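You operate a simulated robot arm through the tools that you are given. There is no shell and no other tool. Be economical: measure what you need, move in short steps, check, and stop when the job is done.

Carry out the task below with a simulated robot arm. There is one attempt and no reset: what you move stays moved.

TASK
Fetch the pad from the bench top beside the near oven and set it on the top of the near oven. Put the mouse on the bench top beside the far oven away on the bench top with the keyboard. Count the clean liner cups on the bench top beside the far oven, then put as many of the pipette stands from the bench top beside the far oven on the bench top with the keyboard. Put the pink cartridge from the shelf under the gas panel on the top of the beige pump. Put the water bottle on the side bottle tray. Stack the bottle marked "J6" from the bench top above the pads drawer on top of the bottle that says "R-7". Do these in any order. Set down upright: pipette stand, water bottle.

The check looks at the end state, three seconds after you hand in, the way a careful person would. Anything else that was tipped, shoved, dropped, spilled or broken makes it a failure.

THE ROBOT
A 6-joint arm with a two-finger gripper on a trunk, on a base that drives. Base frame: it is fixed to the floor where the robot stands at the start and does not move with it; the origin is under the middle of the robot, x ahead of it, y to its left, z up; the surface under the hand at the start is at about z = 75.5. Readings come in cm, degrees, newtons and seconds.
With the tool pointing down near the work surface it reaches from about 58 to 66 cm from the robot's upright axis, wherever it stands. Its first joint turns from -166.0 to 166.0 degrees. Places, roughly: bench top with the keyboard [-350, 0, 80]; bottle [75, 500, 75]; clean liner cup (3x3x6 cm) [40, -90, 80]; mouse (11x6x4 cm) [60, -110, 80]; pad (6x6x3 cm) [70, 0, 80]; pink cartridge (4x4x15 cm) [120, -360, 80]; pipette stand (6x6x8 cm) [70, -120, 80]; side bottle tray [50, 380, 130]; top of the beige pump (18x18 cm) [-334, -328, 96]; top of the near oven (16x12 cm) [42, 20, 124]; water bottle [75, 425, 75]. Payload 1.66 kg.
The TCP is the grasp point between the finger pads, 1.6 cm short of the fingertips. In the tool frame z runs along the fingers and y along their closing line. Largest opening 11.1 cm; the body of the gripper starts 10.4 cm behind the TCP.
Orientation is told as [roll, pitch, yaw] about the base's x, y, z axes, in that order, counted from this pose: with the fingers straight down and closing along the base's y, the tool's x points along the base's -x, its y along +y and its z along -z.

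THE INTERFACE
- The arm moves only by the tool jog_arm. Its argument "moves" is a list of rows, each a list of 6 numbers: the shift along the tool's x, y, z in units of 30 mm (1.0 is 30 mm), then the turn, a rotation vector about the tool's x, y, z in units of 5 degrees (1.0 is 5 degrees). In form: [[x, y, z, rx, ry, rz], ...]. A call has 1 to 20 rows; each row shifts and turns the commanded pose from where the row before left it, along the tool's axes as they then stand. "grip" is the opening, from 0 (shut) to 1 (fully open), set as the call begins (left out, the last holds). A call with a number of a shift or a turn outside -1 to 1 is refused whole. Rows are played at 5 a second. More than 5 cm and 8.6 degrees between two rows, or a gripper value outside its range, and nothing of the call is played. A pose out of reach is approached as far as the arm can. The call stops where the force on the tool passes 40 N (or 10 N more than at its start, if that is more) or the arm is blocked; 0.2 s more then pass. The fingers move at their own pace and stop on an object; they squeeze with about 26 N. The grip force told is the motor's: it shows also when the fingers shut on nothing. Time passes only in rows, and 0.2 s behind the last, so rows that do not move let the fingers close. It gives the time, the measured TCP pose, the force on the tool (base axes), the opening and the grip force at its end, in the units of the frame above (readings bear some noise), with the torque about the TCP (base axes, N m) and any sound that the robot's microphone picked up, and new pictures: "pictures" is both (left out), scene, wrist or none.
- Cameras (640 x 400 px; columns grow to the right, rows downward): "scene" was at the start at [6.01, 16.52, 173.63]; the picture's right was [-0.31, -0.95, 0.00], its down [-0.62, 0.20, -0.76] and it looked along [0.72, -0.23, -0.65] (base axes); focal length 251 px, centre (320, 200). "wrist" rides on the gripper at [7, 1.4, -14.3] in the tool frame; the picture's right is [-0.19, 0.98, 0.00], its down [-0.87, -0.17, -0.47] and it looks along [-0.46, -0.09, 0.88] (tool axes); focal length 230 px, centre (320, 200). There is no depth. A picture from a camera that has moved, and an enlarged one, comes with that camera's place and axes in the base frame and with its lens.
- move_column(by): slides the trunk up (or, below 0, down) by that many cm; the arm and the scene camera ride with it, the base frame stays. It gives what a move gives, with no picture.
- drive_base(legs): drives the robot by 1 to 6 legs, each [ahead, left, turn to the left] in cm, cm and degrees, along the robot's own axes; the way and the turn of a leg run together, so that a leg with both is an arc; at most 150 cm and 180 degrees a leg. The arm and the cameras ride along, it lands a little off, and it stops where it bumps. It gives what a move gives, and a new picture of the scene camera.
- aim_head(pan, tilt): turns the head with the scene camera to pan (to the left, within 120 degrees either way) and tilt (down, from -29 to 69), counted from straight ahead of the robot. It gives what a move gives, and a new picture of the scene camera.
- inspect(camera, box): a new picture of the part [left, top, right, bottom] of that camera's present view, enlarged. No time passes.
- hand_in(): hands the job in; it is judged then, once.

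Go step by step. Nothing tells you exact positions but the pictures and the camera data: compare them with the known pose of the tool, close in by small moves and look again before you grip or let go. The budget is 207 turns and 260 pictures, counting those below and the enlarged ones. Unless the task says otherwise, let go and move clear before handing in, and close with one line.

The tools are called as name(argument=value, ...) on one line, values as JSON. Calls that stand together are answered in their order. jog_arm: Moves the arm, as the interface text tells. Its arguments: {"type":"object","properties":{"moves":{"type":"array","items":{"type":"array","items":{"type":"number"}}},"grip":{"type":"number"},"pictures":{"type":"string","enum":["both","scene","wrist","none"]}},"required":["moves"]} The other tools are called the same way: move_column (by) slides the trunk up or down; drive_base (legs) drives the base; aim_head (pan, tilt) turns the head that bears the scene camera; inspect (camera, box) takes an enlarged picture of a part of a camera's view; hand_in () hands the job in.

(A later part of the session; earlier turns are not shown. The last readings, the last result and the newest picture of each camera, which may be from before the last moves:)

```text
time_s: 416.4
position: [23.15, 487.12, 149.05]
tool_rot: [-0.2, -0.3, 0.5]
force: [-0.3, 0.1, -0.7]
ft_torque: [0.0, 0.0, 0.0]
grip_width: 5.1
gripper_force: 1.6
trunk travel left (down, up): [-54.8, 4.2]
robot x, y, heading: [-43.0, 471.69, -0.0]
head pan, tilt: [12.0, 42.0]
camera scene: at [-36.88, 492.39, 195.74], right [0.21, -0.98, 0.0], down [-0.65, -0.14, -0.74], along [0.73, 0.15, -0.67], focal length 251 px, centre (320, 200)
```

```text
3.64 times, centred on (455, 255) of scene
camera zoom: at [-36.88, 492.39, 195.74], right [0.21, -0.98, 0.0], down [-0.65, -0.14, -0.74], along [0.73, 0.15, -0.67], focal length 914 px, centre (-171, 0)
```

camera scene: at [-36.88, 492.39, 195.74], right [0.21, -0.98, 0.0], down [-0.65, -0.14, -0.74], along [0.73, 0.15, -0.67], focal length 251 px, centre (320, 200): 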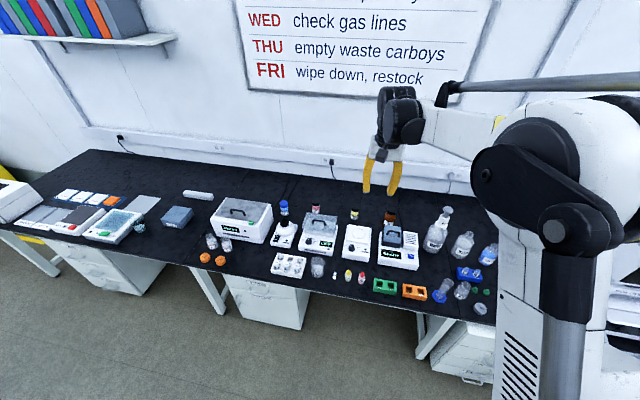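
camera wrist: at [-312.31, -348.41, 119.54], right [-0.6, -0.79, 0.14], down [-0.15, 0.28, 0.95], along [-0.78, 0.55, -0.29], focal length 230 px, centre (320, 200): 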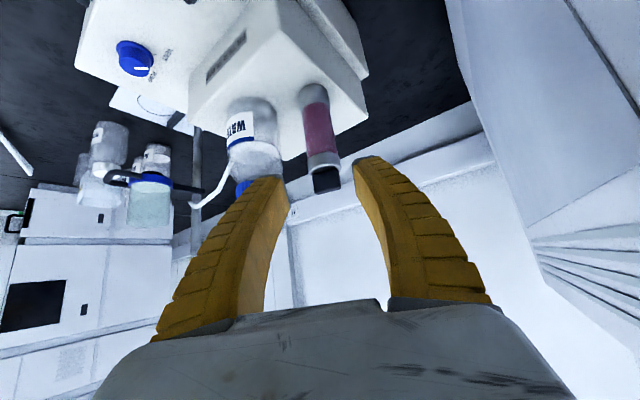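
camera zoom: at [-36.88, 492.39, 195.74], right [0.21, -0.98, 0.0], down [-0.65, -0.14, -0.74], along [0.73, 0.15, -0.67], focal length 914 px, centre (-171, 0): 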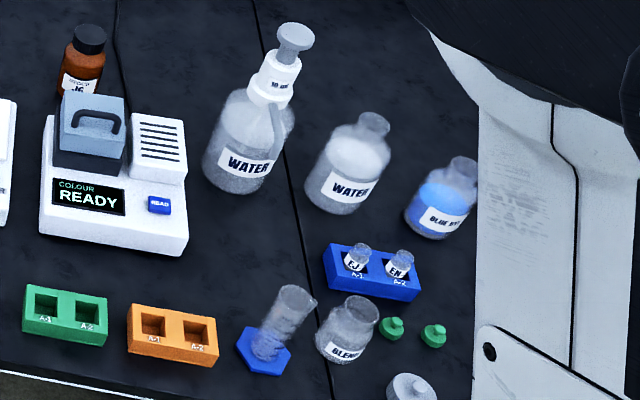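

R-7 is the blue-capped bottle at about (75.5, 539), and J6 is the brown bottle at about (80, 472). I'll bring the hand in over J6 from above.

jog_arm(moves=[[-0.8, -0.85, 0, 0, 0, 0], [-0.8, -0.85, 0, 0, 0, 0], [-0.8, -0.85, 0, 0, 0, 0], [-0.8, -0.85, 0, 0, 0, 0], [-0.8, -0.85, 0, 0, 0, 0], [-0.5, -0.85, 0, 0, 0, 0]], grip=0.8, pictures="none")

move_column(by=-36)

drive_base(legs=[[30, 0, 0]])

inspect(camera="wrist", box=[0, 0, 640, 400])

```text
time_s: 417.8
position: [37.02, 471.92, 149.07]
tool_rot: [0.0, -0.4, 0.5]
force: [0.5, 0.1, 0.5]
ft_torque: [0.05, 0.03, -0.02]
grip_width: 9.01
gripper_force: 0.9
trunk travel left (down, up): [-54.8, 4.2]
robot x, y, heading: [-42.8, 471.8, -0.1]
head pan, tilt: [12.0, 42.0]
```

```text
time_s: 421.3
position: [36.91, 471.94, 113.0]
tool_rot: [-0.2, -0.4, 0.5]
force: [0.2, -0.4, 0.5]
ft_torque: [-0.01, 0.0, -0.02]
grip_width: 9.0
gripper_force: 1.1
trunk travel left (down, up): [-18.8, 40.2]
robot x, y, heading: [-43.11, 471.72, -0.1]
head pan, tilt: [12.0, 42.0]
```

```text
time_s: 423.3
position: [67.47, 471.54, 113.08]
tool_rot: [-0.2, -0.4, 0.2]
force: [0.7, 0.4, -0.8]
ft_torque: [0.0, 0.02, -0.01]
grip_width: 8.97
gripper_force: 1.0
trunk travel left (down, up): [-18.8, 40.2]
robot x, y, heading: [-12.56, 471.55, -0.2]
head pan, tilt: [12.0, 42.0]
camera scene: at [-6.34, 492.24, 159.73], right [0.2, -0.98, 0.0], down [-0.66, -0.14, -0.74], along [0.73, 0.15, -0.67], focal length 251 px, centre (320, 200)
```

scene: 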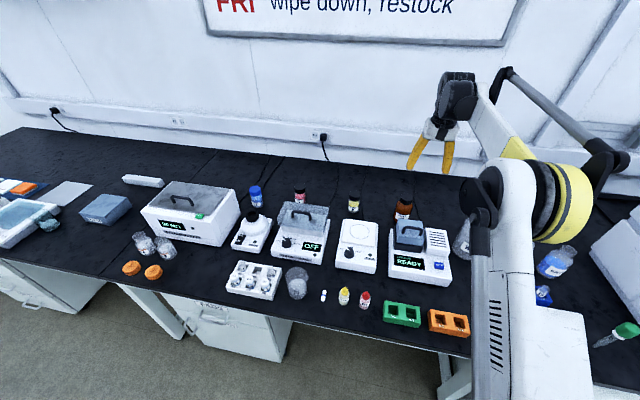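

```text
1.00 times, centred on (320, 200) of wrist (not enlarged: the box is as wide or as high as the picture)
camera zoom: at [60.26, 472.76, 127.28], right [0.19, 0.98, 0.0], down [0.86, -0.16, 0.48], along [0.47, -0.09, -0.88], focal length 230 px, centre (320, 200)
```

zoom: 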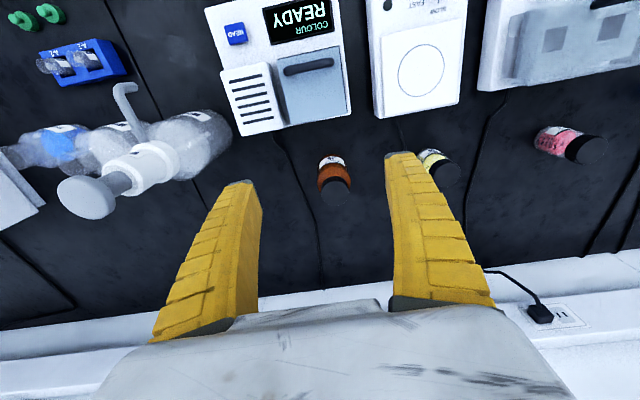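

drive_base(legs=[[10, 0.6, 0]])

jog_arm(moves=[[-0.8, 0, 0.9, 0, 0, 0], [0, 0, 0.9, 0, 0, 0], [0, 0, 0.8, 0, 0, 0]], pictures="both")

```text
time_s: 424.5
position: [77.37, 471.85, 113.01]
tool_rot: [-0.2, -0.3, 0.1]
force: [1.0, -0.4, -1.1]
ft_torque: [0.0, 0.04, -0.02]
grip_width: 8.99
gripper_force: 0.7
trunk travel left (down, up): [-18.8, 40.2]
robot x, y, heading: [-2.91, 471.94, -0.4]
head pan, tilt: [12.0, 42.0]
camera scene: at [3.74, 492.75, 159.72], right [0.2, -0.98, 0.0], down [-0.66, -0.13, -0.74], along [0.73, 0.15, -0.67], focal length 251 px, centre (320, 200)
```

scene: 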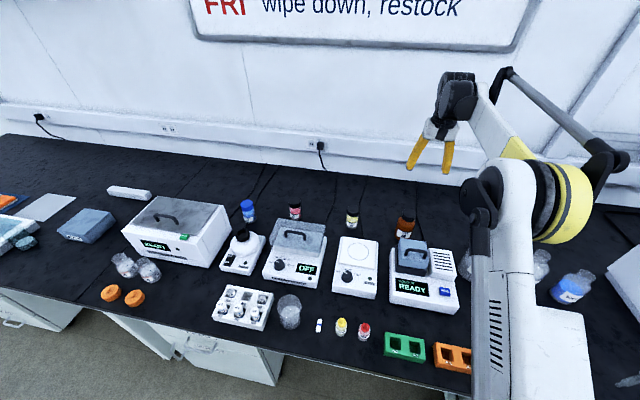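

```text
time_s: 425.3
position: [79.68, 471.8, 105.21]
tool_rot: [-0.2, -0.4, 0.1]
force: [0.1, -0.2, -0.1]
ft_torque: [0.0, -0.04, -0.02]
grip_width: 8.97
gripper_force: 0.3
trunk travel left (down, up): [-18.8, 40.2]
robot x, y, heading: [-3.05, 471.96, -0.5]
head pan, tilt: [12.0, 42.0]
camera scene: at [3.6, 492.75, 159.73], right [0.2, -0.98, 0.0], down [-0.66, -0.13, -0.74], along [0.73, 0.15, -0.67], focal length 251 px, centre (320, 200)
camera wrist: at [72.63, 473.08, 119.48], right [0.19, 0.98, 0.0], down [0.86, -0.16, 0.48], along [0.47, -0.09, -0.88], focal length 230 px, centre (320, 200)
```

scene: 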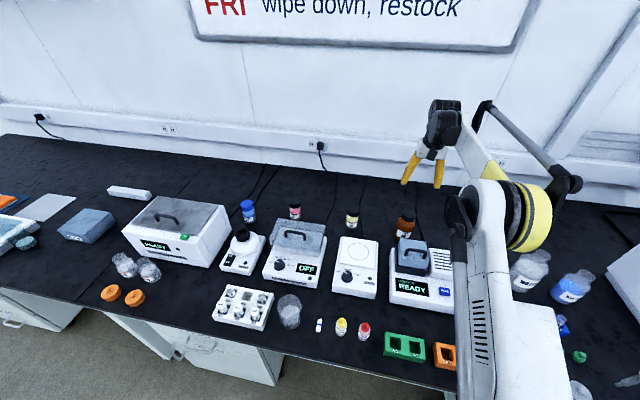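
wrist: 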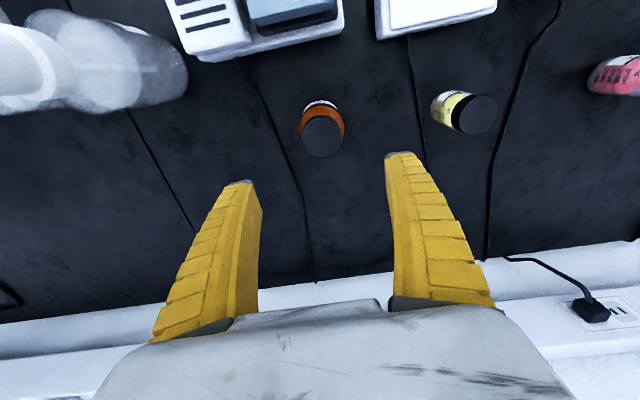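

jog_arm(moves=[[-0.15, 0.05, 0.9, 0, 0, 0], [0, 0, 0.9, 0, 0, 0], [0, 0, 0.9, 0, 0, 0], [0, 0, 0.9, 0, 0, 0], [0, 0, 0.9, 0, 0, 0]], pictures="both")

```text
time_s: 426.5
position: [80.18, 471.86, 91.57]
tool_rot: [-0.2, -0.4, 0.1]
force: [-1.0, 0.2, -0.3]
ft_torque: [-0.01, 0.05, 0.02]
grip_width: 9.01
gripper_force: 0.5
trunk travel left (down, up): [-18.8, 40.2]
robot x, y, heading: [-2.62, 472.05, -0.5]
head pan, tilt: [12.0, 42.0]
camera scene: at [3.6, 492.75, 159.73], right [0.2, -0.98, 0.0], down [-0.66, -0.13, -0.74], along [0.73, 0.15, -0.67], focal length 251 px, centre (320, 200)
camera wrist: at [73.03, 473.1, 105.9], right [0.19, 0.98, 0.0], down [0.86, -0.16, 0.48], along [0.47, -0.09, -0.88], focal length 230 px, centre (320, 200)
```

scene: 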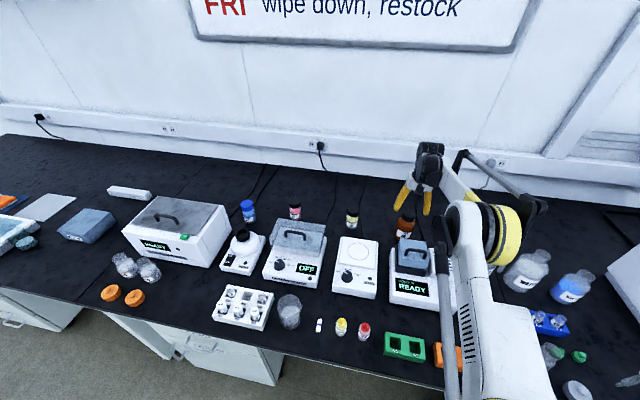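
wrist: 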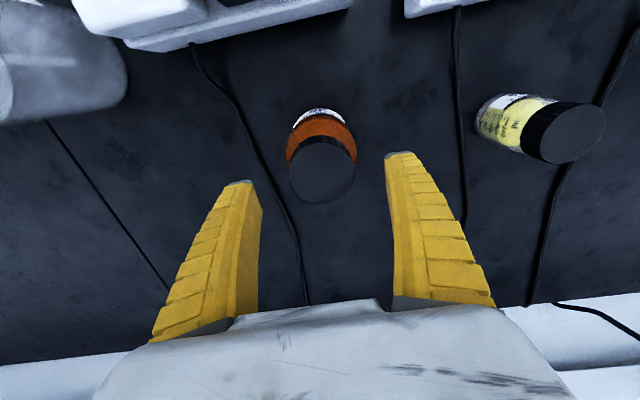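

jog_arm(moves=[[0, 0, 0.9, 0, 0, 0], [0, 0, 0.75, 0, 0, 0]], pictures="wrist")

```text
time_s: 427.1
position: [80.22, 472.06, 86.51]
tool_rot: [-0.2, -0.3, 0.1]
force: [0.3, 0.2, 0.2]
ft_torque: [0.0, 0.03, 0.0]
grip_width: 9.02
gripper_force: 0.7
trunk travel left (down, up): [-18.8, 40.2]
robot x, y, heading: [-2.66, 471.7, -0.6]
head pan, tilt: [12.0, 42.0]
camera wrist: at [73.19, 473.2, 100.86], right [0.19, 0.98, 0.0], down [0.86, -0.16, 0.48], along [0.47, -0.09, -0.88], focal length 230 px, centre (320, 200)
```

wrist: 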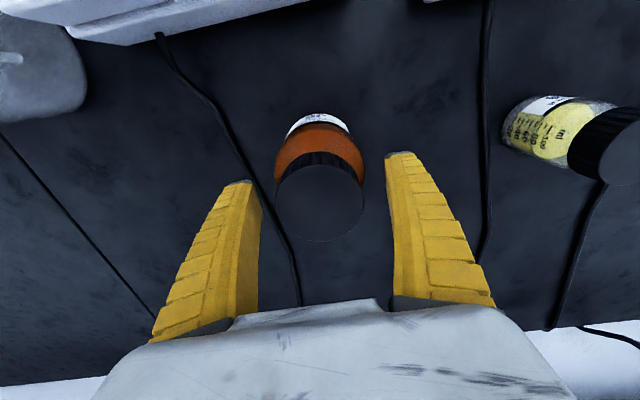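

jog_arm(moves=[[0, 0, 0.1, 0, 0, 0], [0, 0, 0, 0, 0, 0], [0, 0, 0, 0, 0, 0], [0, 0, 0, 0, 0, 0]], grip=0, pictures="none")

jog_arm(moves=[[0, 0, -0.4, 0, 0, 0], [0, 0, -0.6, 0, 0, 0]], pictures="wrist")

```text
time_s: 428.1
position: [80.01, 472.0, 86.74]
tool_rot: [-0.2, -0.7, 0.1]
force: [5.0, 2.5, 39.9]
ft_torque: [-0.03, -0.2, -0.17]
grip_width: 4.83
gripper_force: 25.7
trunk travel left (down, up): [-18.8, 40.2]
robot x, y, heading: [-2.57, 471.87, -0.4]
head pan, tilt: [12.0, 42.0]
```

```text
time_s: 428.7
position: [80.35, 471.89, 89.48]
tool_rot: [-0.2, -0.4, 0.2]
force: [-1.2, 0.8, -3.3]
ft_torque: [-0.01, 0.01, 0.01]
grip_width: 4.65
gripper_force: 26.2
trunk travel left (down, up): [-18.8, 40.2]
robot x, y, heading: [-2.51, 472.02, -0.4]
head pan, tilt: [12.0, 42.0]
camera wrist: at [73.17, 473.08, 103.64], right [0.19, 0.98, 0.0], down [0.86, -0.16, 0.48], along [0.47, -0.09, -0.88], focal length 230 px, centre (320, 200)
```

wrist: 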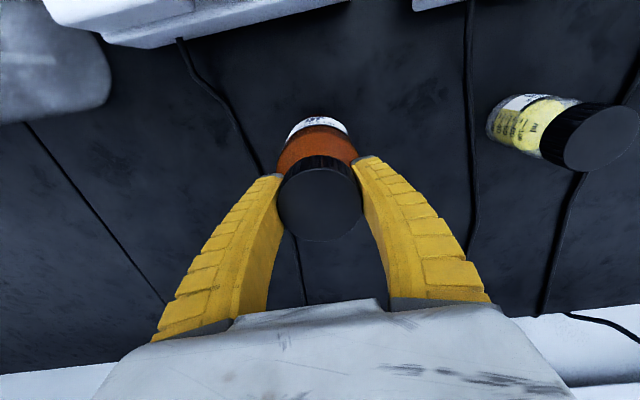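

J6 is held by its cap. I'll lift it and strafe left to R-7.

jog_arm(moves=[[0, 0, -0.9, 0, 0, 0], [0, 0, -0.9, 0, 0, 0], [0, 0, -0.9, 0, 0, 0], [0, 0, -0.9, 0, 0, 0], [0, 0, -0.9, 0, 0, 0], [0, 0, -0.9, 0, 0, 0], [0, 0, -0.9, 0, 0, 0], [0, 0, -0.9, 0, 0, 0], [0.9, 0, 0, 0, 0, 0]], pictures="none")

drive_base(legs=[[-10, 0, 0], [0, 62, 0]])

inspect(camera="wrist", box=[0, 0, 640, 400])

```text
time_s: 430.7
position: [77.34, 472.29, 111.18]
tool_rot: [-0.1, -0.5, 0.1]
force: [0.3, -0.7, -3.8]
ft_torque: [-0.01, 0.01, 0.03]
grip_width: 4.63
gripper_force: 25.6
trunk travel left (down, up): [-18.8, 40.2]
robot x, y, heading: [-2.34, 471.85, -0.2]
head pan, tilt: [12.0, 42.0]
```

```text
time_s: 434.9
position: [67.72, 534.53, 111.21]
tool_rot: [-0.2, -0.4, 0.5]
force: [-0.5, -0.3, -2.9]
ft_torque: [-0.02, -0.02, 0.04]
grip_width: 4.62
gripper_force: 25.7
trunk travel left (down, up): [-18.8, 40.2]
robot x, y, heading: [-12.72, 533.35, 0.0]
head pan, tilt: [12.0, 42.0]
camera scene: at [-6.31, 554.41, 159.73], right [0.21, -0.98, 0.0], down [-0.65, -0.14, -0.74], along [0.73, 0.15, -0.67], focal length 251 px, centre (320, 200)
```

scene: 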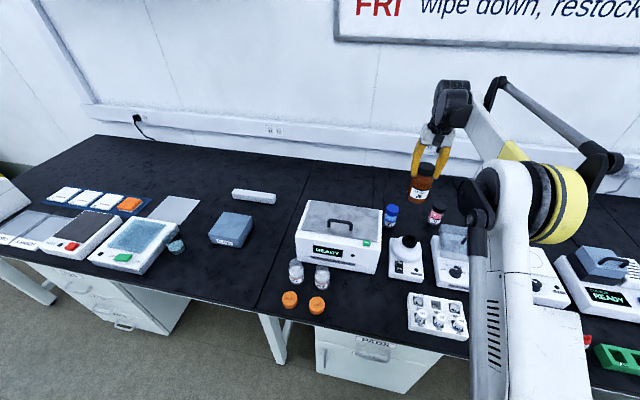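

```text
1.00 times, centred on (320, 200) of wrist (not enlarged: the box is as wide or as high as the picture)
camera zoom: at [60.61, 535.71, 125.37], right [0.18, 0.98, 0.0], down [0.86, -0.16, 0.48], along [0.47, -0.09, -0.88], focal length 230 px, centre (320, 200)
```

zoom: 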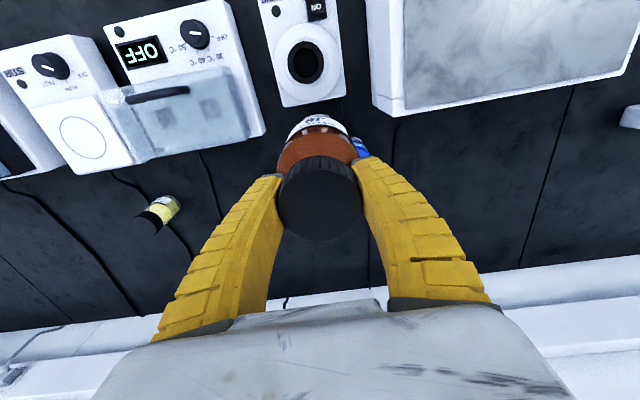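

jog_arm(moves=[[0, -1, 0, 0, 0, 0], [0, -1, 0, 0, 0, 0], [0, -1, 0, 0, 0, 0], [0, -1, 0, 0, 0, 0]], pictures="wrist")

inspect(camera="scene", box=[370, 170, 460, 230])

inspect(camera="wrist", box=[300, 100, 460, 200])

```text
time_s: 435.9
position: [67.75, 522.52, 111.18]
tool_rot: [-0.2, -0.4, 0.5]
force: [0.2, -0.1, -4.7]
ft_torque: [0.05, 0.04, -0.01]
grip_width: 4.65
gripper_force: 26.1
trunk travel left (down, up): [-18.8, 40.2]
robot x, y, heading: [-12.7, 533.72, 0.2]
head pan, tilt: [12.0, 42.0]
camera wrist: at [60.73, 523.72, 125.43], right [0.18, 0.98, 0.0], down [0.86, -0.16, 0.48], along [0.47, -0.09, -0.88], focal length 230 px, centre (320, 200)
```

wrist: 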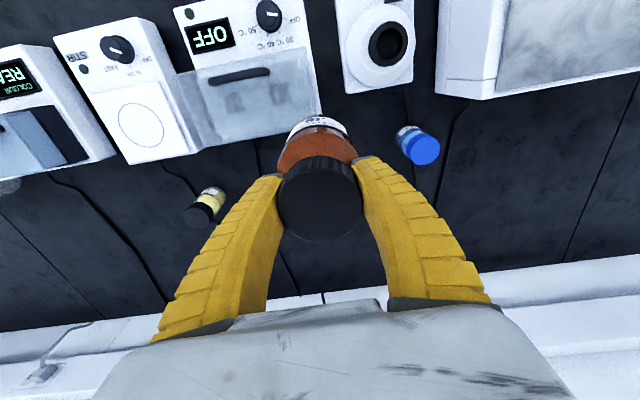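

```text
6.67 times, centred on (415, 200) of scene
camera zoom: at [-6.3, 554.29, 159.74], right [0.21, -0.98, 0.0], down [-0.65, -0.14, -0.74], along [0.73, 0.16, -0.67], focal length 1675 px, centre (-313, 200)
```

zoom: 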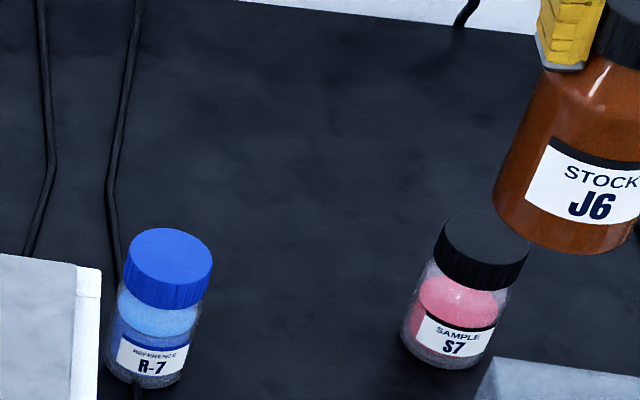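

```text
4.00 times, centred on (380, 150) of wrist
camera zoom: at [60.73, 523.72, 125.43], right [0.18, 0.98, 0.0], down [0.86, -0.16, 0.48], along [0.47, -0.09, -0.88], focal length 920 px, centre (80, 400)
```

zoom: 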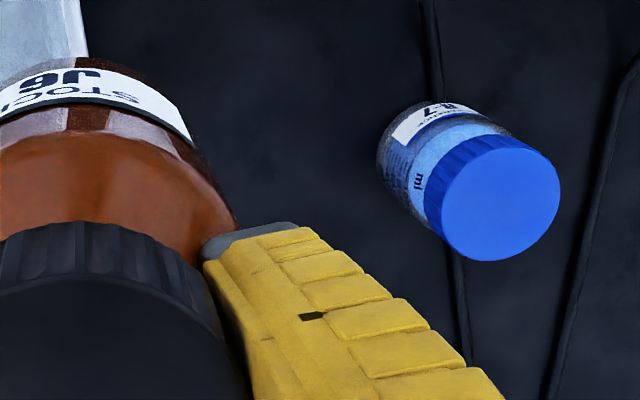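

R-7's cap centre triangulates to about (76, 540.2, 84.9). I'll move J6 directly above it.

jog_arm(moves=[[0, 0.95, 0, 0, 0, 0], [0, 0.95, 0, 0, 0, 0], [0, 0.95, 0, 0, 0, 0], [0, 0.95, 0, 0, 0, 0]], pictures="none")

drive_base(legs=[[8.2, 6, 0]])

inspect(camera="scene", box=[340, 150, 460, 250])

```text
time_s: 436.9
position: [67.71, 534.07, 110.92]
tool_rot: [-0.2, -0.4, 0.7]
force: [0.6, -0.2, -4.2]
ft_torque: [-0.05, 0.03, 0.02]
grip_width: 4.67
gripper_force: 26.2
trunk travel left (down, up): [-18.8, 40.2]
robot x, y, heading: [-12.96, 533.53, 0.1]
head pan, tilt: [12.0, 42.0]
```

```text
time_s: 438.1
position: [76.01, 539.92, 110.89]
tool_rot: [-0.1, -0.3, 0.7]
force: [-0.2, 1.1, -3.7]
ft_torque: [-0.06, 0.0, -0.01]
grip_width: 4.64
gripper_force: 25.9
trunk travel left (down, up): [-18.8, 40.2]
robot x, y, heading: [-4.37, 539.59, -0.1]
head pan, tilt: [12.0, 42.0]
camera scene: at [2.01, 560.43, 159.71], right [0.21, -0.98, 0.0], down [-0.66, -0.14, -0.74], along [0.73, 0.15, -0.67], focal length 251 px, centre (320, 200)
```

scene: 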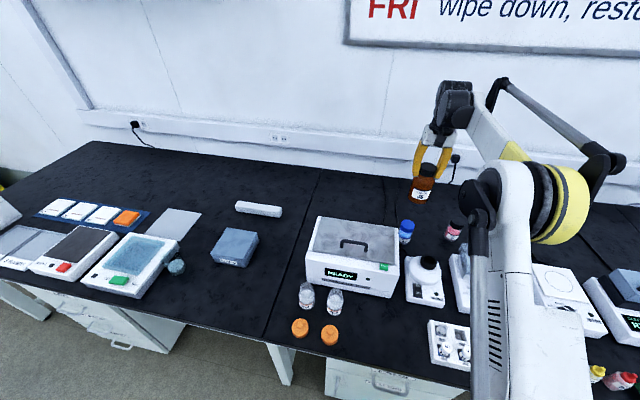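

```text
4.00 times, centred on (400, 200) of scene
camera zoom: at [2.01, 560.43, 159.71], right [0.21, -0.98, 0.0], down [-0.66, -0.14, -0.74], along [0.73, 0.15, -0.67], focal length 1005 px, centre (0, 200)
```

zoom: 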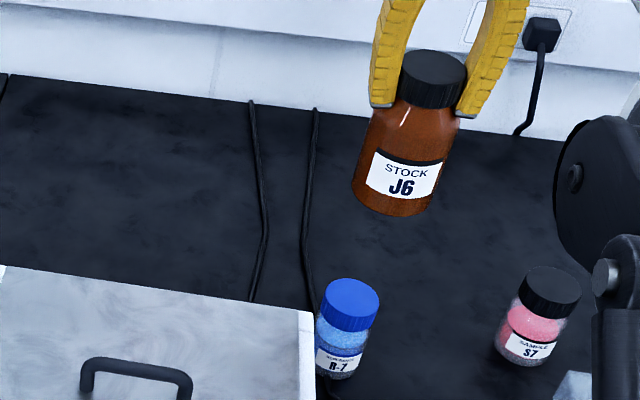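

jog_arm(moves=[[0, 0.05, 0.9, 0, 0, 0], [0, 0, 0.9, 0, 0, 0], [0, 0, 0.9, 0, 0, 0]], pictures="none")

inspect(camera="scene", box=[360, 170, 460, 250])

inspect(camera="wrist", box=[220, 60, 460, 260])

```text
time_s: 438.9
position: [75.96, 539.9, 102.83]
tool_rot: [-0.2, -0.5, 0.6]
force: [0.4, 0.1, -4.4]
ft_torque: [0.03, 0.02, 0.02]
grip_width: 4.64
gripper_force: 25.7
trunk travel left (down, up): [-18.8, 40.2]
robot x, y, heading: [-4.18, 538.96, -0.0]
head pan, tilt: [12.0, 42.0]
```

```text
5.00 times, centred on (410, 210) of scene
camera zoom: at [1.94, 560.35, 159.73], right [0.21, -0.98, 0.0], down [-0.66, -0.14, -0.74], along [0.73, 0.15, -0.67], focal length 1256 px, centre (-130, 150)
```

zoom: 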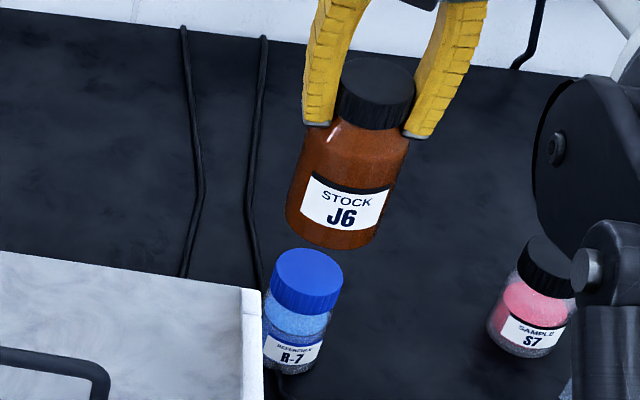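

```text
2.00 times, centred on (340, 160) of wrist
camera zoom: at [68.91, 541.05, 117.01], right [0.18, 0.98, 0.0], down [0.86, -0.16, 0.48], along [0.47, -0.09, -0.88], focal length 460 px, centre (280, 280)
```

zoom: 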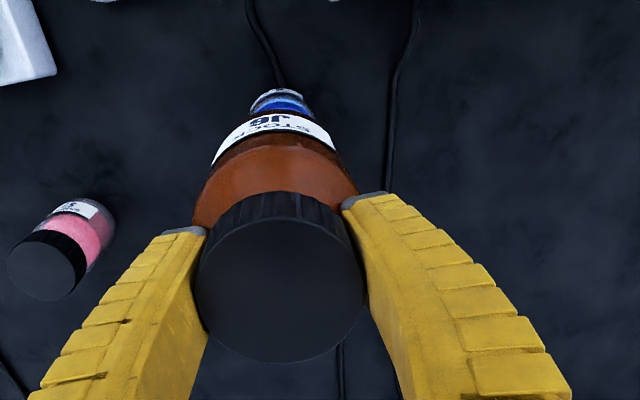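

Alignment looks good in both views, so I'll lower slowly onto R-7's cap.

jog_arm(moves=[[0, 0.1, 0.6, 0, 0, 0], [0, 0, 0.6, 0, 0, 0], [0, 0, 0.5, 0, 0, 0]], pictures="none")

inspect(camera="scene", box=[360, 170, 460, 250])

```text
time_s: 439.7
position: [76.07, 540.26, 97.83]
tool_rot: [-0.1, -0.4, 0.5]
force: [0.8, 0.1, -4.2]
ft_torque: [0.02, 0.03, 0.01]
grip_width: 4.66
gripper_force: 26.4
trunk travel left (down, up): [-18.8, 40.2]
robot x, y, heading: [-3.97, 539.62, -0.1]
head pan, tilt: [12.0, 42.0]
```

```text
5.00 times, centred on (410, 210) of scene
camera zoom: at [1.9, 560.36, 159.73], right [0.21, -0.98, 0.0], down [-0.66, -0.14, -0.74], along [0.73, 0.15, -0.67], focal length 1256 px, centre (-130, 150)
```

zoom: 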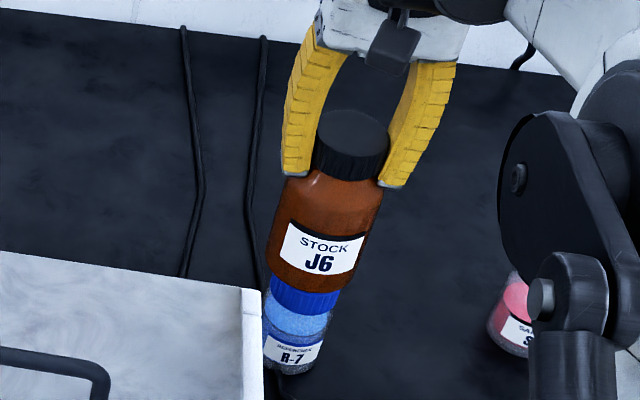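

jog_arm(moves=[[0, 0, 0.25, 0, 0, 0]], pictures="none")

jog_arm(moves=[[0, 0, 0.12, 0, 0, 0]], pictures="none")

jog_arm(moves=[[0, 0, 0.12, 0, 0, 0]], pictures="wrist")

```text
time_s: 440.1
position: [76.07, 540.33, 97.2]
tool_rot: [-0.2, -0.6, 0.7]
force: [1.3, 0.2, 2.6]
ft_torque: [0.02, -0.38, -0.04]
grip_width: 4.7
gripper_force: 25.4
trunk travel left (down, up): [-18.8, 40.2]
robot x, y, heading: [-4.2, 539.71, 0.1]
head pan, tilt: [12.0, 42.0]
```

```text
time_s: 440.5
position: [75.8, 540.3, 96.94]
tool_rot: [-0.2, -0.7, 0.7]
force: [5.6, 0.6, 29.9]
ft_torque: [0.06, -0.32, -0.02]
grip_width: 4.76
gripper_force: 25.7
trunk travel left (down, up): [-18.8, 40.2]
robot x, y, heading: [-4.36, 539.29, 0.1]
head pan, tilt: [12.0, 42.0]
```

```text
time_s: 440.8
position: [75.84, 540.27, 96.97]
tool_rot: [-0.2, -0.6, 0.7]
force: [1.6, 0.0, 30.0]
ft_torque: [0.04, 0.45, 0.01]
grip_width: 4.76
gripper_force: 25.6
trunk travel left (down, up): [-18.8, 40.2]
robot x, y, heading: [-3.84, 539.38, 0.3]
head pan, tilt: [12.0, 42.0]
stopped in row 1: the force on the tool passed its limit at 44 N (the readings are from after the stop); the commanded pose is now the measured one
camera wrist: at [68.74, 541.44, 111.14], right [0.18, 0.98, 0.0], down [0.86, -0.16, 0.48], along [0.47, -0.09, -0.88], focal length 230 px, centre (320, 200)
```

wrist: 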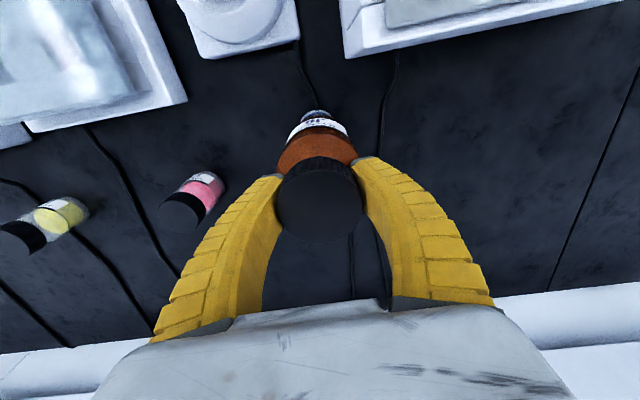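

jog_arm(moves=[[0, 0, -0.06, 0, 0, 0]], pictures="none")

inspect(camera="scene", box=[360, 170, 460, 250])

```text
time_s: 441.2
position: [75.87, 540.22, 97.03]
tool_rot: [-0.3, -0.5, 0.6]
force: [-2.5, 1.3, 25.8]
ft_torque: [0.03, 0.73, 0.01]
grip_width: 4.76
gripper_force: 26.5
trunk travel left (down, up): [-18.8, 40.2]
robot x, y, heading: [-4.45, 539.48, 0.1]
head pan, tilt: [12.0, 42.0]
```

```text
5.00 times, centred on (410, 210) of scene
camera zoom: at [1.55, 560.36, 159.75], right [0.21, -0.98, 0.0], down [-0.65, -0.14, -0.74], along [0.73, 0.15, -0.67], focal length 1256 px, centre (-130, 150)
```

zoom: 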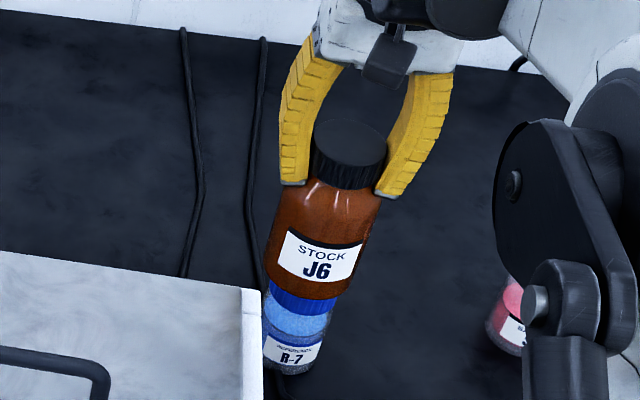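

jog_arm(moves=[[0, 0, -0.08, 0, 0, 0]], pictures="none")

jog_arm(moves=[[0, 0, -0.05, 0, 0, 0]], pictures="none")

```text
time_s: 441.6
position: [76.04, 540.22, 97.08]
tool_rot: [-0.3, -0.4, 0.6]
force: [-3.7, 1.0, 8.9]
ft_torque: [0.13, 0.5, -0.01]
grip_width: 4.75
gripper_force: 26.2
trunk travel left (down, up): [-18.8, 40.2]
robot x, y, heading: [-4.36, 539.74, -0.1]
head pan, tilt: [12.0, 42.0]
```

```text
time_s: 442.0
position: [76.08, 540.24, 96.97]
tool_rot: [-0.2, -0.4, 0.7]
force: [-1.4, -0.3, -2.0]
ft_torque: [0.08, 0.06, 0.0]
grip_width: 4.71
gripper_force: 25.9
trunk travel left (down, up): [-18.8, 40.2]
robot x, y, heading: [-4.08, 539.64, -0.2]
head pan, tilt: [12.0, 42.0]
```

jog_arm(moves=[[0, 0, 0.02, 0, 0, 0], [0, 0, 0, 0, 0, 0]], grip=0.62, pictures="both")

```text
time_s: 442.6
position: [76.04, 540.05, 97.01]
tool_rot: [-0.2, -0.5, 0.6]
force: [0.2, -0.1, -0.5]
ft_torque: [0.01, 0.0, 0.04]
grip_width: 7.03
gripper_force: 1.4
trunk travel left (down, up): [-18.8, 40.2]
robot x, y, heading: [-4.45, 539.27, 0.0]
head pan, tilt: [12.0, 42.0]
camera scene: at [1.85, 560.36, 159.73], right [0.21, -0.98, 0.0], down [-0.65, -0.14, -0.74], along [0.73, 0.15, -0.67], focal length 251 px, centre (320, 200)
camera wrist: at [68.96, 541.42, 111.28], right [0.18, 0.98, 0.0], down [0.86, -0.16, 0.48], along [0.47, -0.09, -0.88], focal length 230 px, centre (320, 200)
```

scene: 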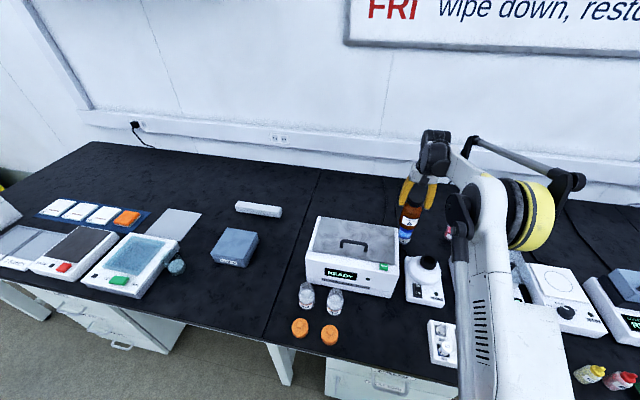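
wrist: 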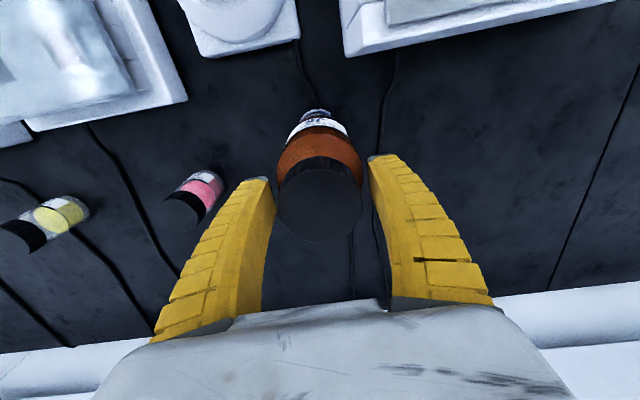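

Standing free. I'll rise straight up and check.

jog_arm(moves=[[0, 0, -0.3, 0, 0, 0], [0, 0, -0.6, 0, 0, 0], [0, 0, -0.9, 0, 0, 0], [0, 0, -0.9, 0, 0, 0], [0, 0, -0.9, 0, 0, 0]], pictures="wrist")

inspect(camera="scene", box=[360, 150, 480, 250])

```text
time_s: 443.8
position: [75.94, 540.24, 108.04]
tool_rot: [-0.2, -0.5, 0.7]
force: [0.3, 0.3, 1.1]
ft_torque: [-0.02, -0.01, 0.02]
grip_width: 7.04
gripper_force: 1.2
trunk travel left (down, up): [-18.8, 40.2]
robot x, y, heading: [-4.14, 540.01, -0.0]
head pan, tilt: [12.0, 42.0]
camera wrist: at [68.79, 541.37, 122.19], right [0.18, 0.98, 0.0], down [0.86, -0.16, 0.48], along [0.47, -0.09, -0.88], focal length 230 px, centre (320, 200)
```

wrist: 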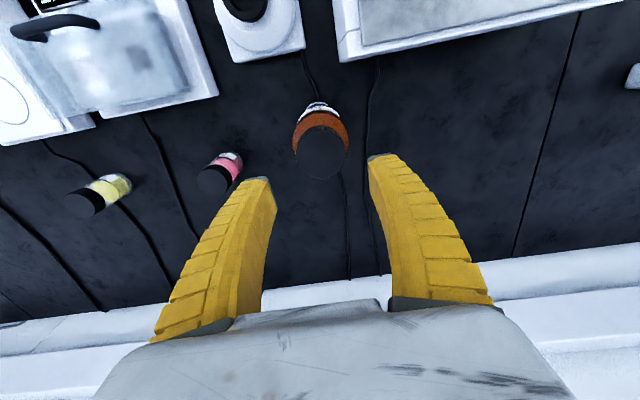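

```text
4.00 times, centred on (420, 200) of scene
camera zoom: at [1.83, 560.36, 159.74], right [0.21, -0.98, 0.0], down [-0.65, -0.14, -0.74], along [0.73, 0.15, -0.67], focal length 1005 px, centre (-80, 200)
```

zoom: 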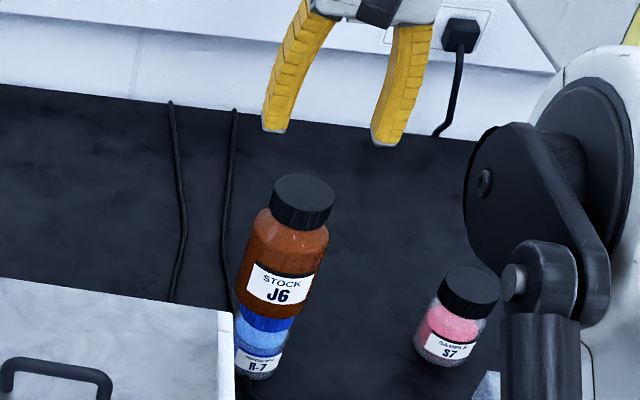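

J6 is stacked on R-7. Next is the water bottle: I'll raise the hand and move over to it.

move_column(by=20)

drive_base(legs=[[-22, 0, 0], [0, -106, 0]])

jog_arm(moves=[[0, 0, 0, 0, 0, 0]], grip=1, pictures="wrist")

```text
time_s: 446.0
position: [75.97, 540.14, 127.97]
tool_rot: [-0.1, -0.5, 0.7]
force: [-0.1, 0.3, -0.4]
ft_torque: [0.01, -0.02, 0.02]
grip_width: 7.08
gripper_force: 1.1
trunk travel left (down, up): [-38.8, 20.2]
robot x, y, heading: [-4.03, 539.57, -0.1]
head pan, tilt: [12.0, 42.0]
```

```text
time_s: 452.7
position: [53.96, 434.37, 127.88]
tool_rot: [0.0, -0.4, 0.8]
force: [0.5, -0.1, 0.8]
ft_torque: [0.04, 0.02, 0.0]
grip_width: 7.05
gripper_force: 1.7
trunk travel left (down, up): [-38.8, 20.2]
robot x, y, heading: [-26.18, 433.12, 0.2]
head pan, tilt: [12.0, 42.0]
camera scene: at [-20.2, 454.18, 179.74], right [0.21, -0.98, 0.0], down [-0.65, -0.14, -0.74], along [0.73, 0.16, -0.67], focal length 251 px, centre (320, 200)
```

scene: 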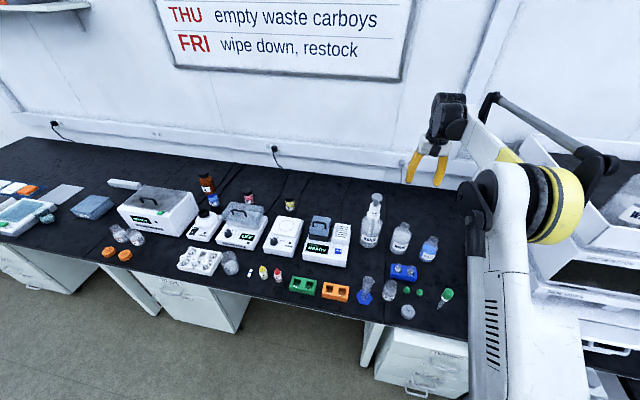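

```text
time_s: 453.1
position: [53.87, 434.45, 128.03]
tool_rot: [-0.2, -0.5, 0.8]
force: [-0.9, 0.6, 0.4]
ft_torque: [0.0, -0.02, -0.02]
grip_width: 11.11
gripper_force: 0.0
trunk travel left (down, up): [-38.8, 20.2]
robot x, y, heading: [-26.23, 433.51, 0.1]
head pan, tilt: [12.0, 42.0]
camera wrist: at [46.84, 435.49, 142.15], right [0.18, 0.98, 0.0], down [0.86, -0.15, 0.48], along [0.47, -0.09, -0.88], focal length 230 px, centre (320, 200)
```

wrist: 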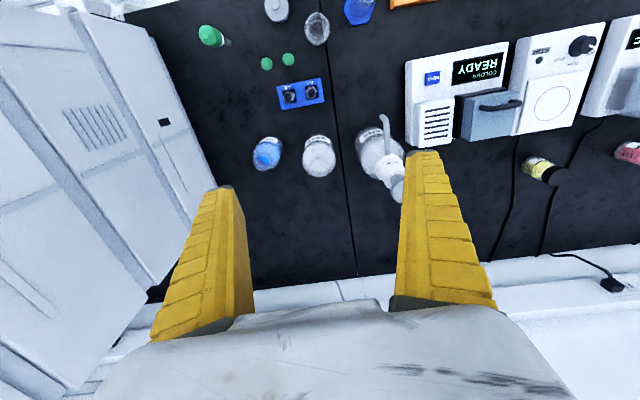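

inspect(camera="scene", box=[340, 180, 460, 290])

inspect(camera="wrist", box=[240, 100, 400, 200])

```text
3.64 times, centred on (400, 235) of scene
camera zoom: at [-20.2, 454.22, 179.74], right [0.21, -0.98, 0.0], down [-0.65, -0.14, -0.74], along [0.73, 0.16, -0.67], focal length 914 px, centre (29, 73)
```

zoom: 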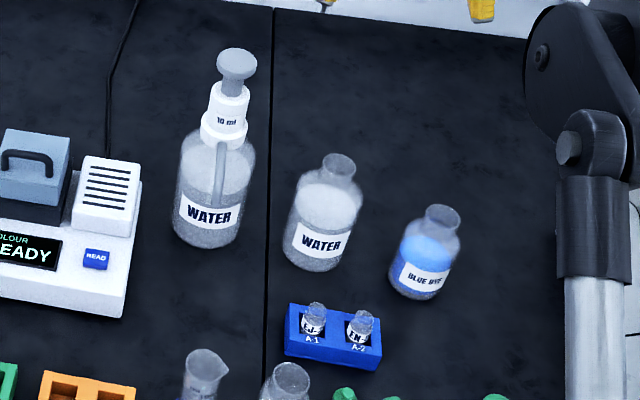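

```text
4.00 times, centred on (320, 150) of wrist
camera zoom: at [46.84, 435.49, 142.15], right [0.18, 0.98, 0.0], down [0.86, -0.15, 0.48], along [0.47, -0.09, -0.88], focal length 920 px, centre (320, 400)
```

zoom: 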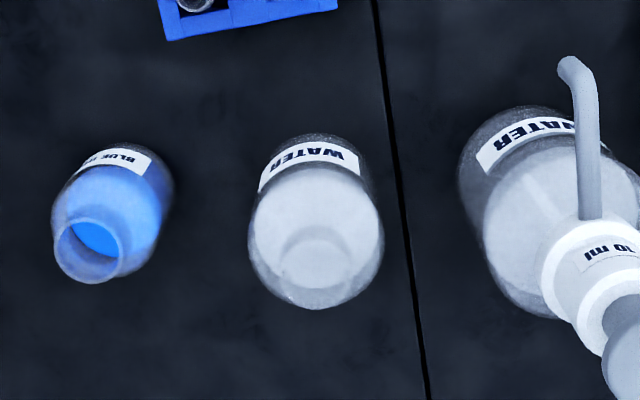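

The water bottle is open-topped, with its neck at about (63.3, 432.3, 96), so I must keep it upright. I'll align above the neck.

drive_base(legs=[[9.4, -2, 0]])

move_column(by=-20)

jog_arm(moves=[[0, 0, 0, 0, 0, 0]], grip=0.8, pictures="both")

```text
time_s: 454.3
position: [63.38, 432.25, 127.75]
tool_rot: [0.0, -0.3, 0.8]
force: [0.3, -0.1, -0.7]
ft_torque: [0.03, 0.09, 0.02]
grip_width: 11.11
gripper_force: 0.0
trunk travel left (down, up): [-38.8, 20.2]
robot x, y, heading: [-16.64, 431.28, 0.3]
head pan, tilt: [12.0, 42.0]
camera scene: at [-10.71, 452.21, 179.73], right [0.21, -0.98, 0.0], down [-0.65, -0.14, -0.74], along [0.73, 0.16, -0.67], focal length 251 px, centre (320, 200)
```

scene: 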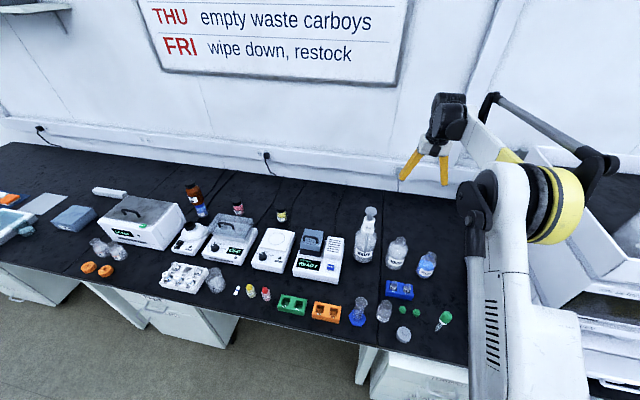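

```text
time_s: 456.4
position: [63.21, 432.28, 107.92]
tool_rot: [-0.2, -0.5, 0.8]
force: [-0.2, 0.0, 0.4]
ft_torque: [-0.04, 0.03, -0.02]
grip_width: 11.08
gripper_force: 0.1
trunk travel left (down, up): [-18.8, 40.2]
robot x, y, heading: [-16.74, 431.35, -0.2]
head pan, tilt: [12.0, 42.0]
```

```text
time_s: 456.8
position: [63.33, 432.35, 107.9]
tool_rot: [-0.2, -0.4, 0.8]
force: [-0.3, -1.1, 0.1]
ft_torque: [0.0, 0.0, -0.01]
grip_width: 8.99
gripper_force: 0.7
trunk travel left (down, up): [-18.8, 40.2]
robot x, y, heading: [-17.09, 431.4, 0.1]
head pan, tilt: [12.0, 42.0]
camera scene: at [-10.85, 452.23, 159.74], right [0.21, -0.98, 0.0], down [-0.65, -0.14, -0.74], along [0.73, 0.16, -0.67], focal length 251 px, centre (320, 200)
camera wrist: at [56.17, 433.44, 122.16], right [0.18, 0.98, 0.0], down [0.86, -0.15, 0.48], along [0.47, -0.09, -0.88], focal length 230 px, centre (320, 200)
```

scene: 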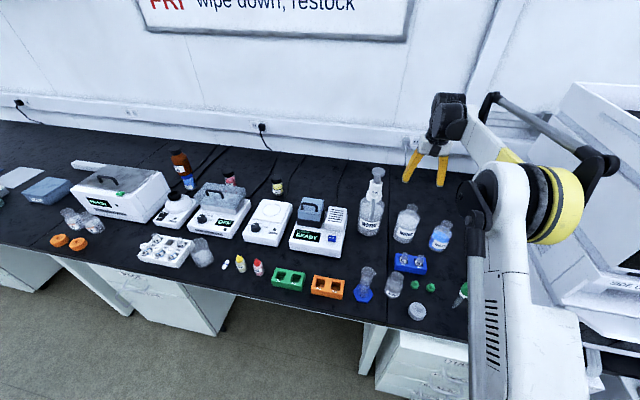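
wrist: 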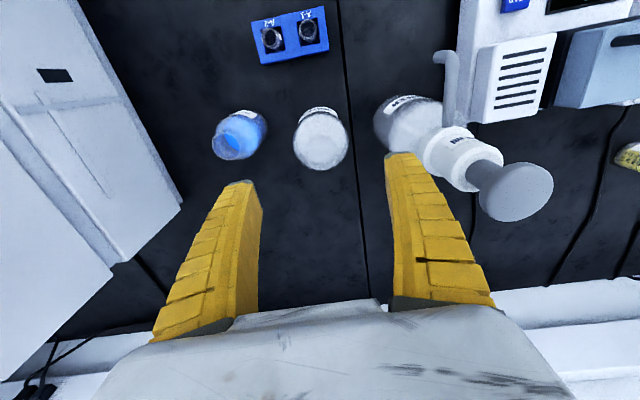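

inspect(camera="wrist", box=[260, 90, 380, 185])

inspect(camera="scene", box=[370, 180, 470, 270])

```text
4.21 times, centred on (320, 138) of wrist
camera zoom: at [56.17, 433.44, 122.16], right [0.18, 0.98, 0.0], down [0.86, -0.15, 0.48], along [0.47, -0.09, -0.88], focal length 969 px, centre (320, 463)
```

zoom: 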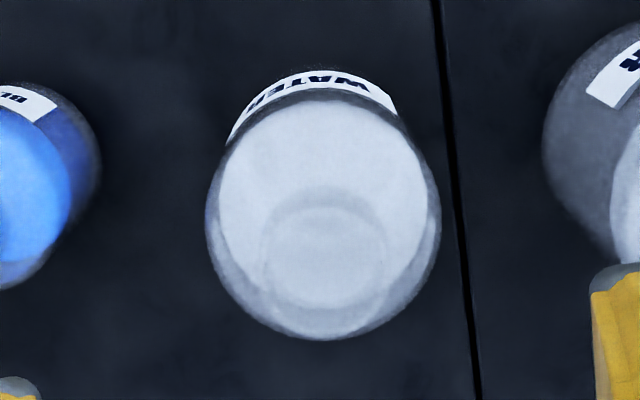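

```text
4.44 times, centred on (420, 225) of scene
camera zoom: at [-10.85, 452.23, 159.74], right [0.21, -0.98, 0.0], down [-0.65, -0.14, -0.74], along [0.73, 0.16, -0.67], focal length 1117 px, centre (-124, 89)
```

zoom: 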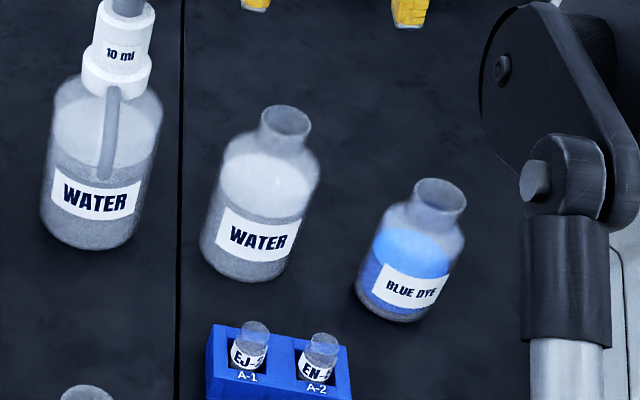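

jog_arm(moves=[[-0.23, 0, 0.9, 0, 0, 0], [0, 0, 0.9, 0, 0, 0], [0, 0, 0.9, 0, 0, 0], [0, 0, 0.8, 0, 0, 0]], pictures="both")

```text
time_s: 457.8
position: [64.08, 432.25, 97.16]
tool_rot: [-0.2, -0.3, 0.7]
force: [0.6, 0.3, -0.5]
ft_torque: [-0.01, -0.02, -0.03]
grip_width: 9.0
gripper_force: 0.5
trunk travel left (down, up): [-18.8, 40.2]
robot x, y, heading: [-16.51, 431.36, 0.1]
head pan, tilt: [12.0, 42.0]
camera scene: at [-10.81, 452.23, 159.73], right [0.21, -0.98, 0.0], down [-0.65, -0.14, -0.74], along [0.73, 0.16, -0.67], focal length 251 px, centre (320, 200)
camera wrist: at [56.98, 433.38, 111.53], right [0.18, 0.98, 0.0], down [0.86, -0.15, 0.48], along [0.47, -0.09, -0.88], focal length 230 px, centre (320, 200)
```

scene: 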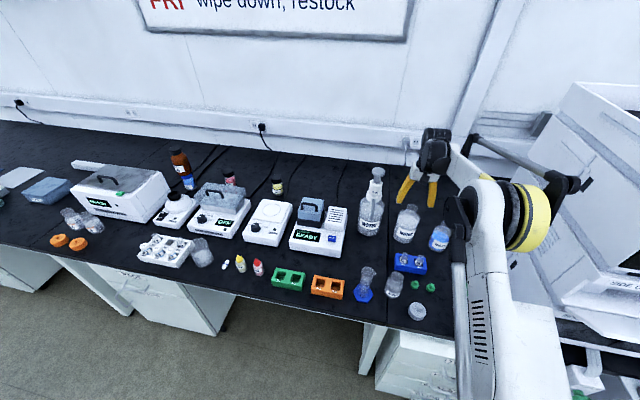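
wrist: 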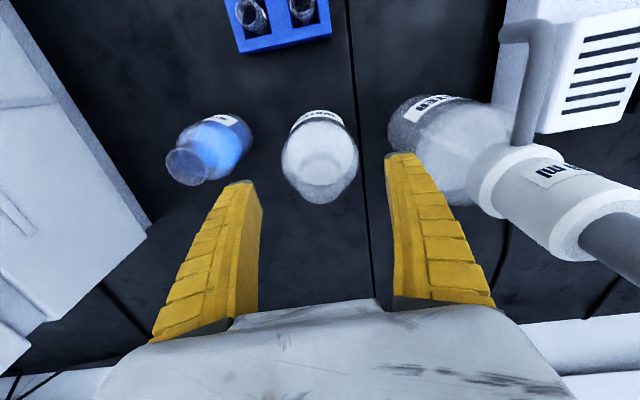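

jog_arm(moves=[[0, 0, 0.7, 0, 0, 0], [0, 0, 0.45, 0, 0, 0]], grip=0.65, pictures="none")

inspect(camera="wrist", box=[200, 90, 440, 260])

inspect(camera="scene", box=[370, 150, 470, 250])

```text
time_s: 458.4
position: [64.06, 432.25, 93.94]
tool_rot: [-0.3, -0.6, 0.8]
force: [-0.2, 0.3, -0.6]
ft_torque: [0.01, 0.02, -0.01]
grip_width: 7.38
gripper_force: 0.9
trunk travel left (down, up): [-18.8, 40.2]
robot x, y, heading: [-16.88, 431.35, -0.1]
head pan, tilt: [12.0, 42.0]
```

```text
2.35 times, centred on (320, 175) of wrist
camera zoom: at [57.01, 433.39, 108.17], right [0.18, 0.98, 0.0], down [0.86, -0.15, 0.48], along [0.47, -0.09, -0.88], focal length 541 px, centre (320, 259)
```

zoom: 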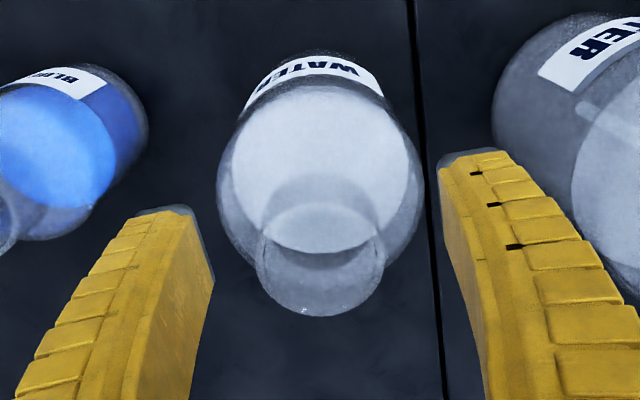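

```text
4.00 times, centred on (420, 200) of scene
camera zoom: at [-10.82, 452.24, 159.73], right [0.21, -0.98, 0.0], down [-0.65, -0.14, -0.74], along [0.73, 0.16, -0.67], focal length 1005 px, centre (-80, 200)
```

zoom: 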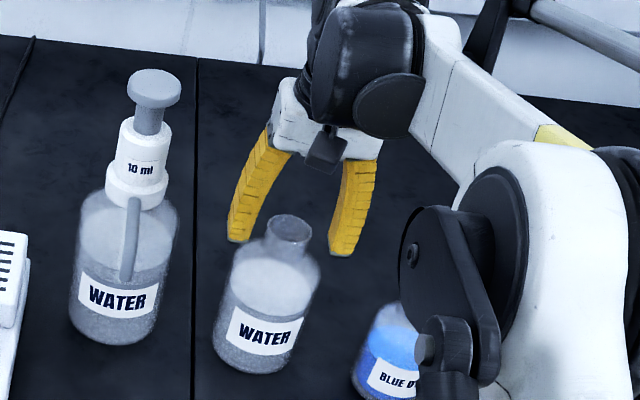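

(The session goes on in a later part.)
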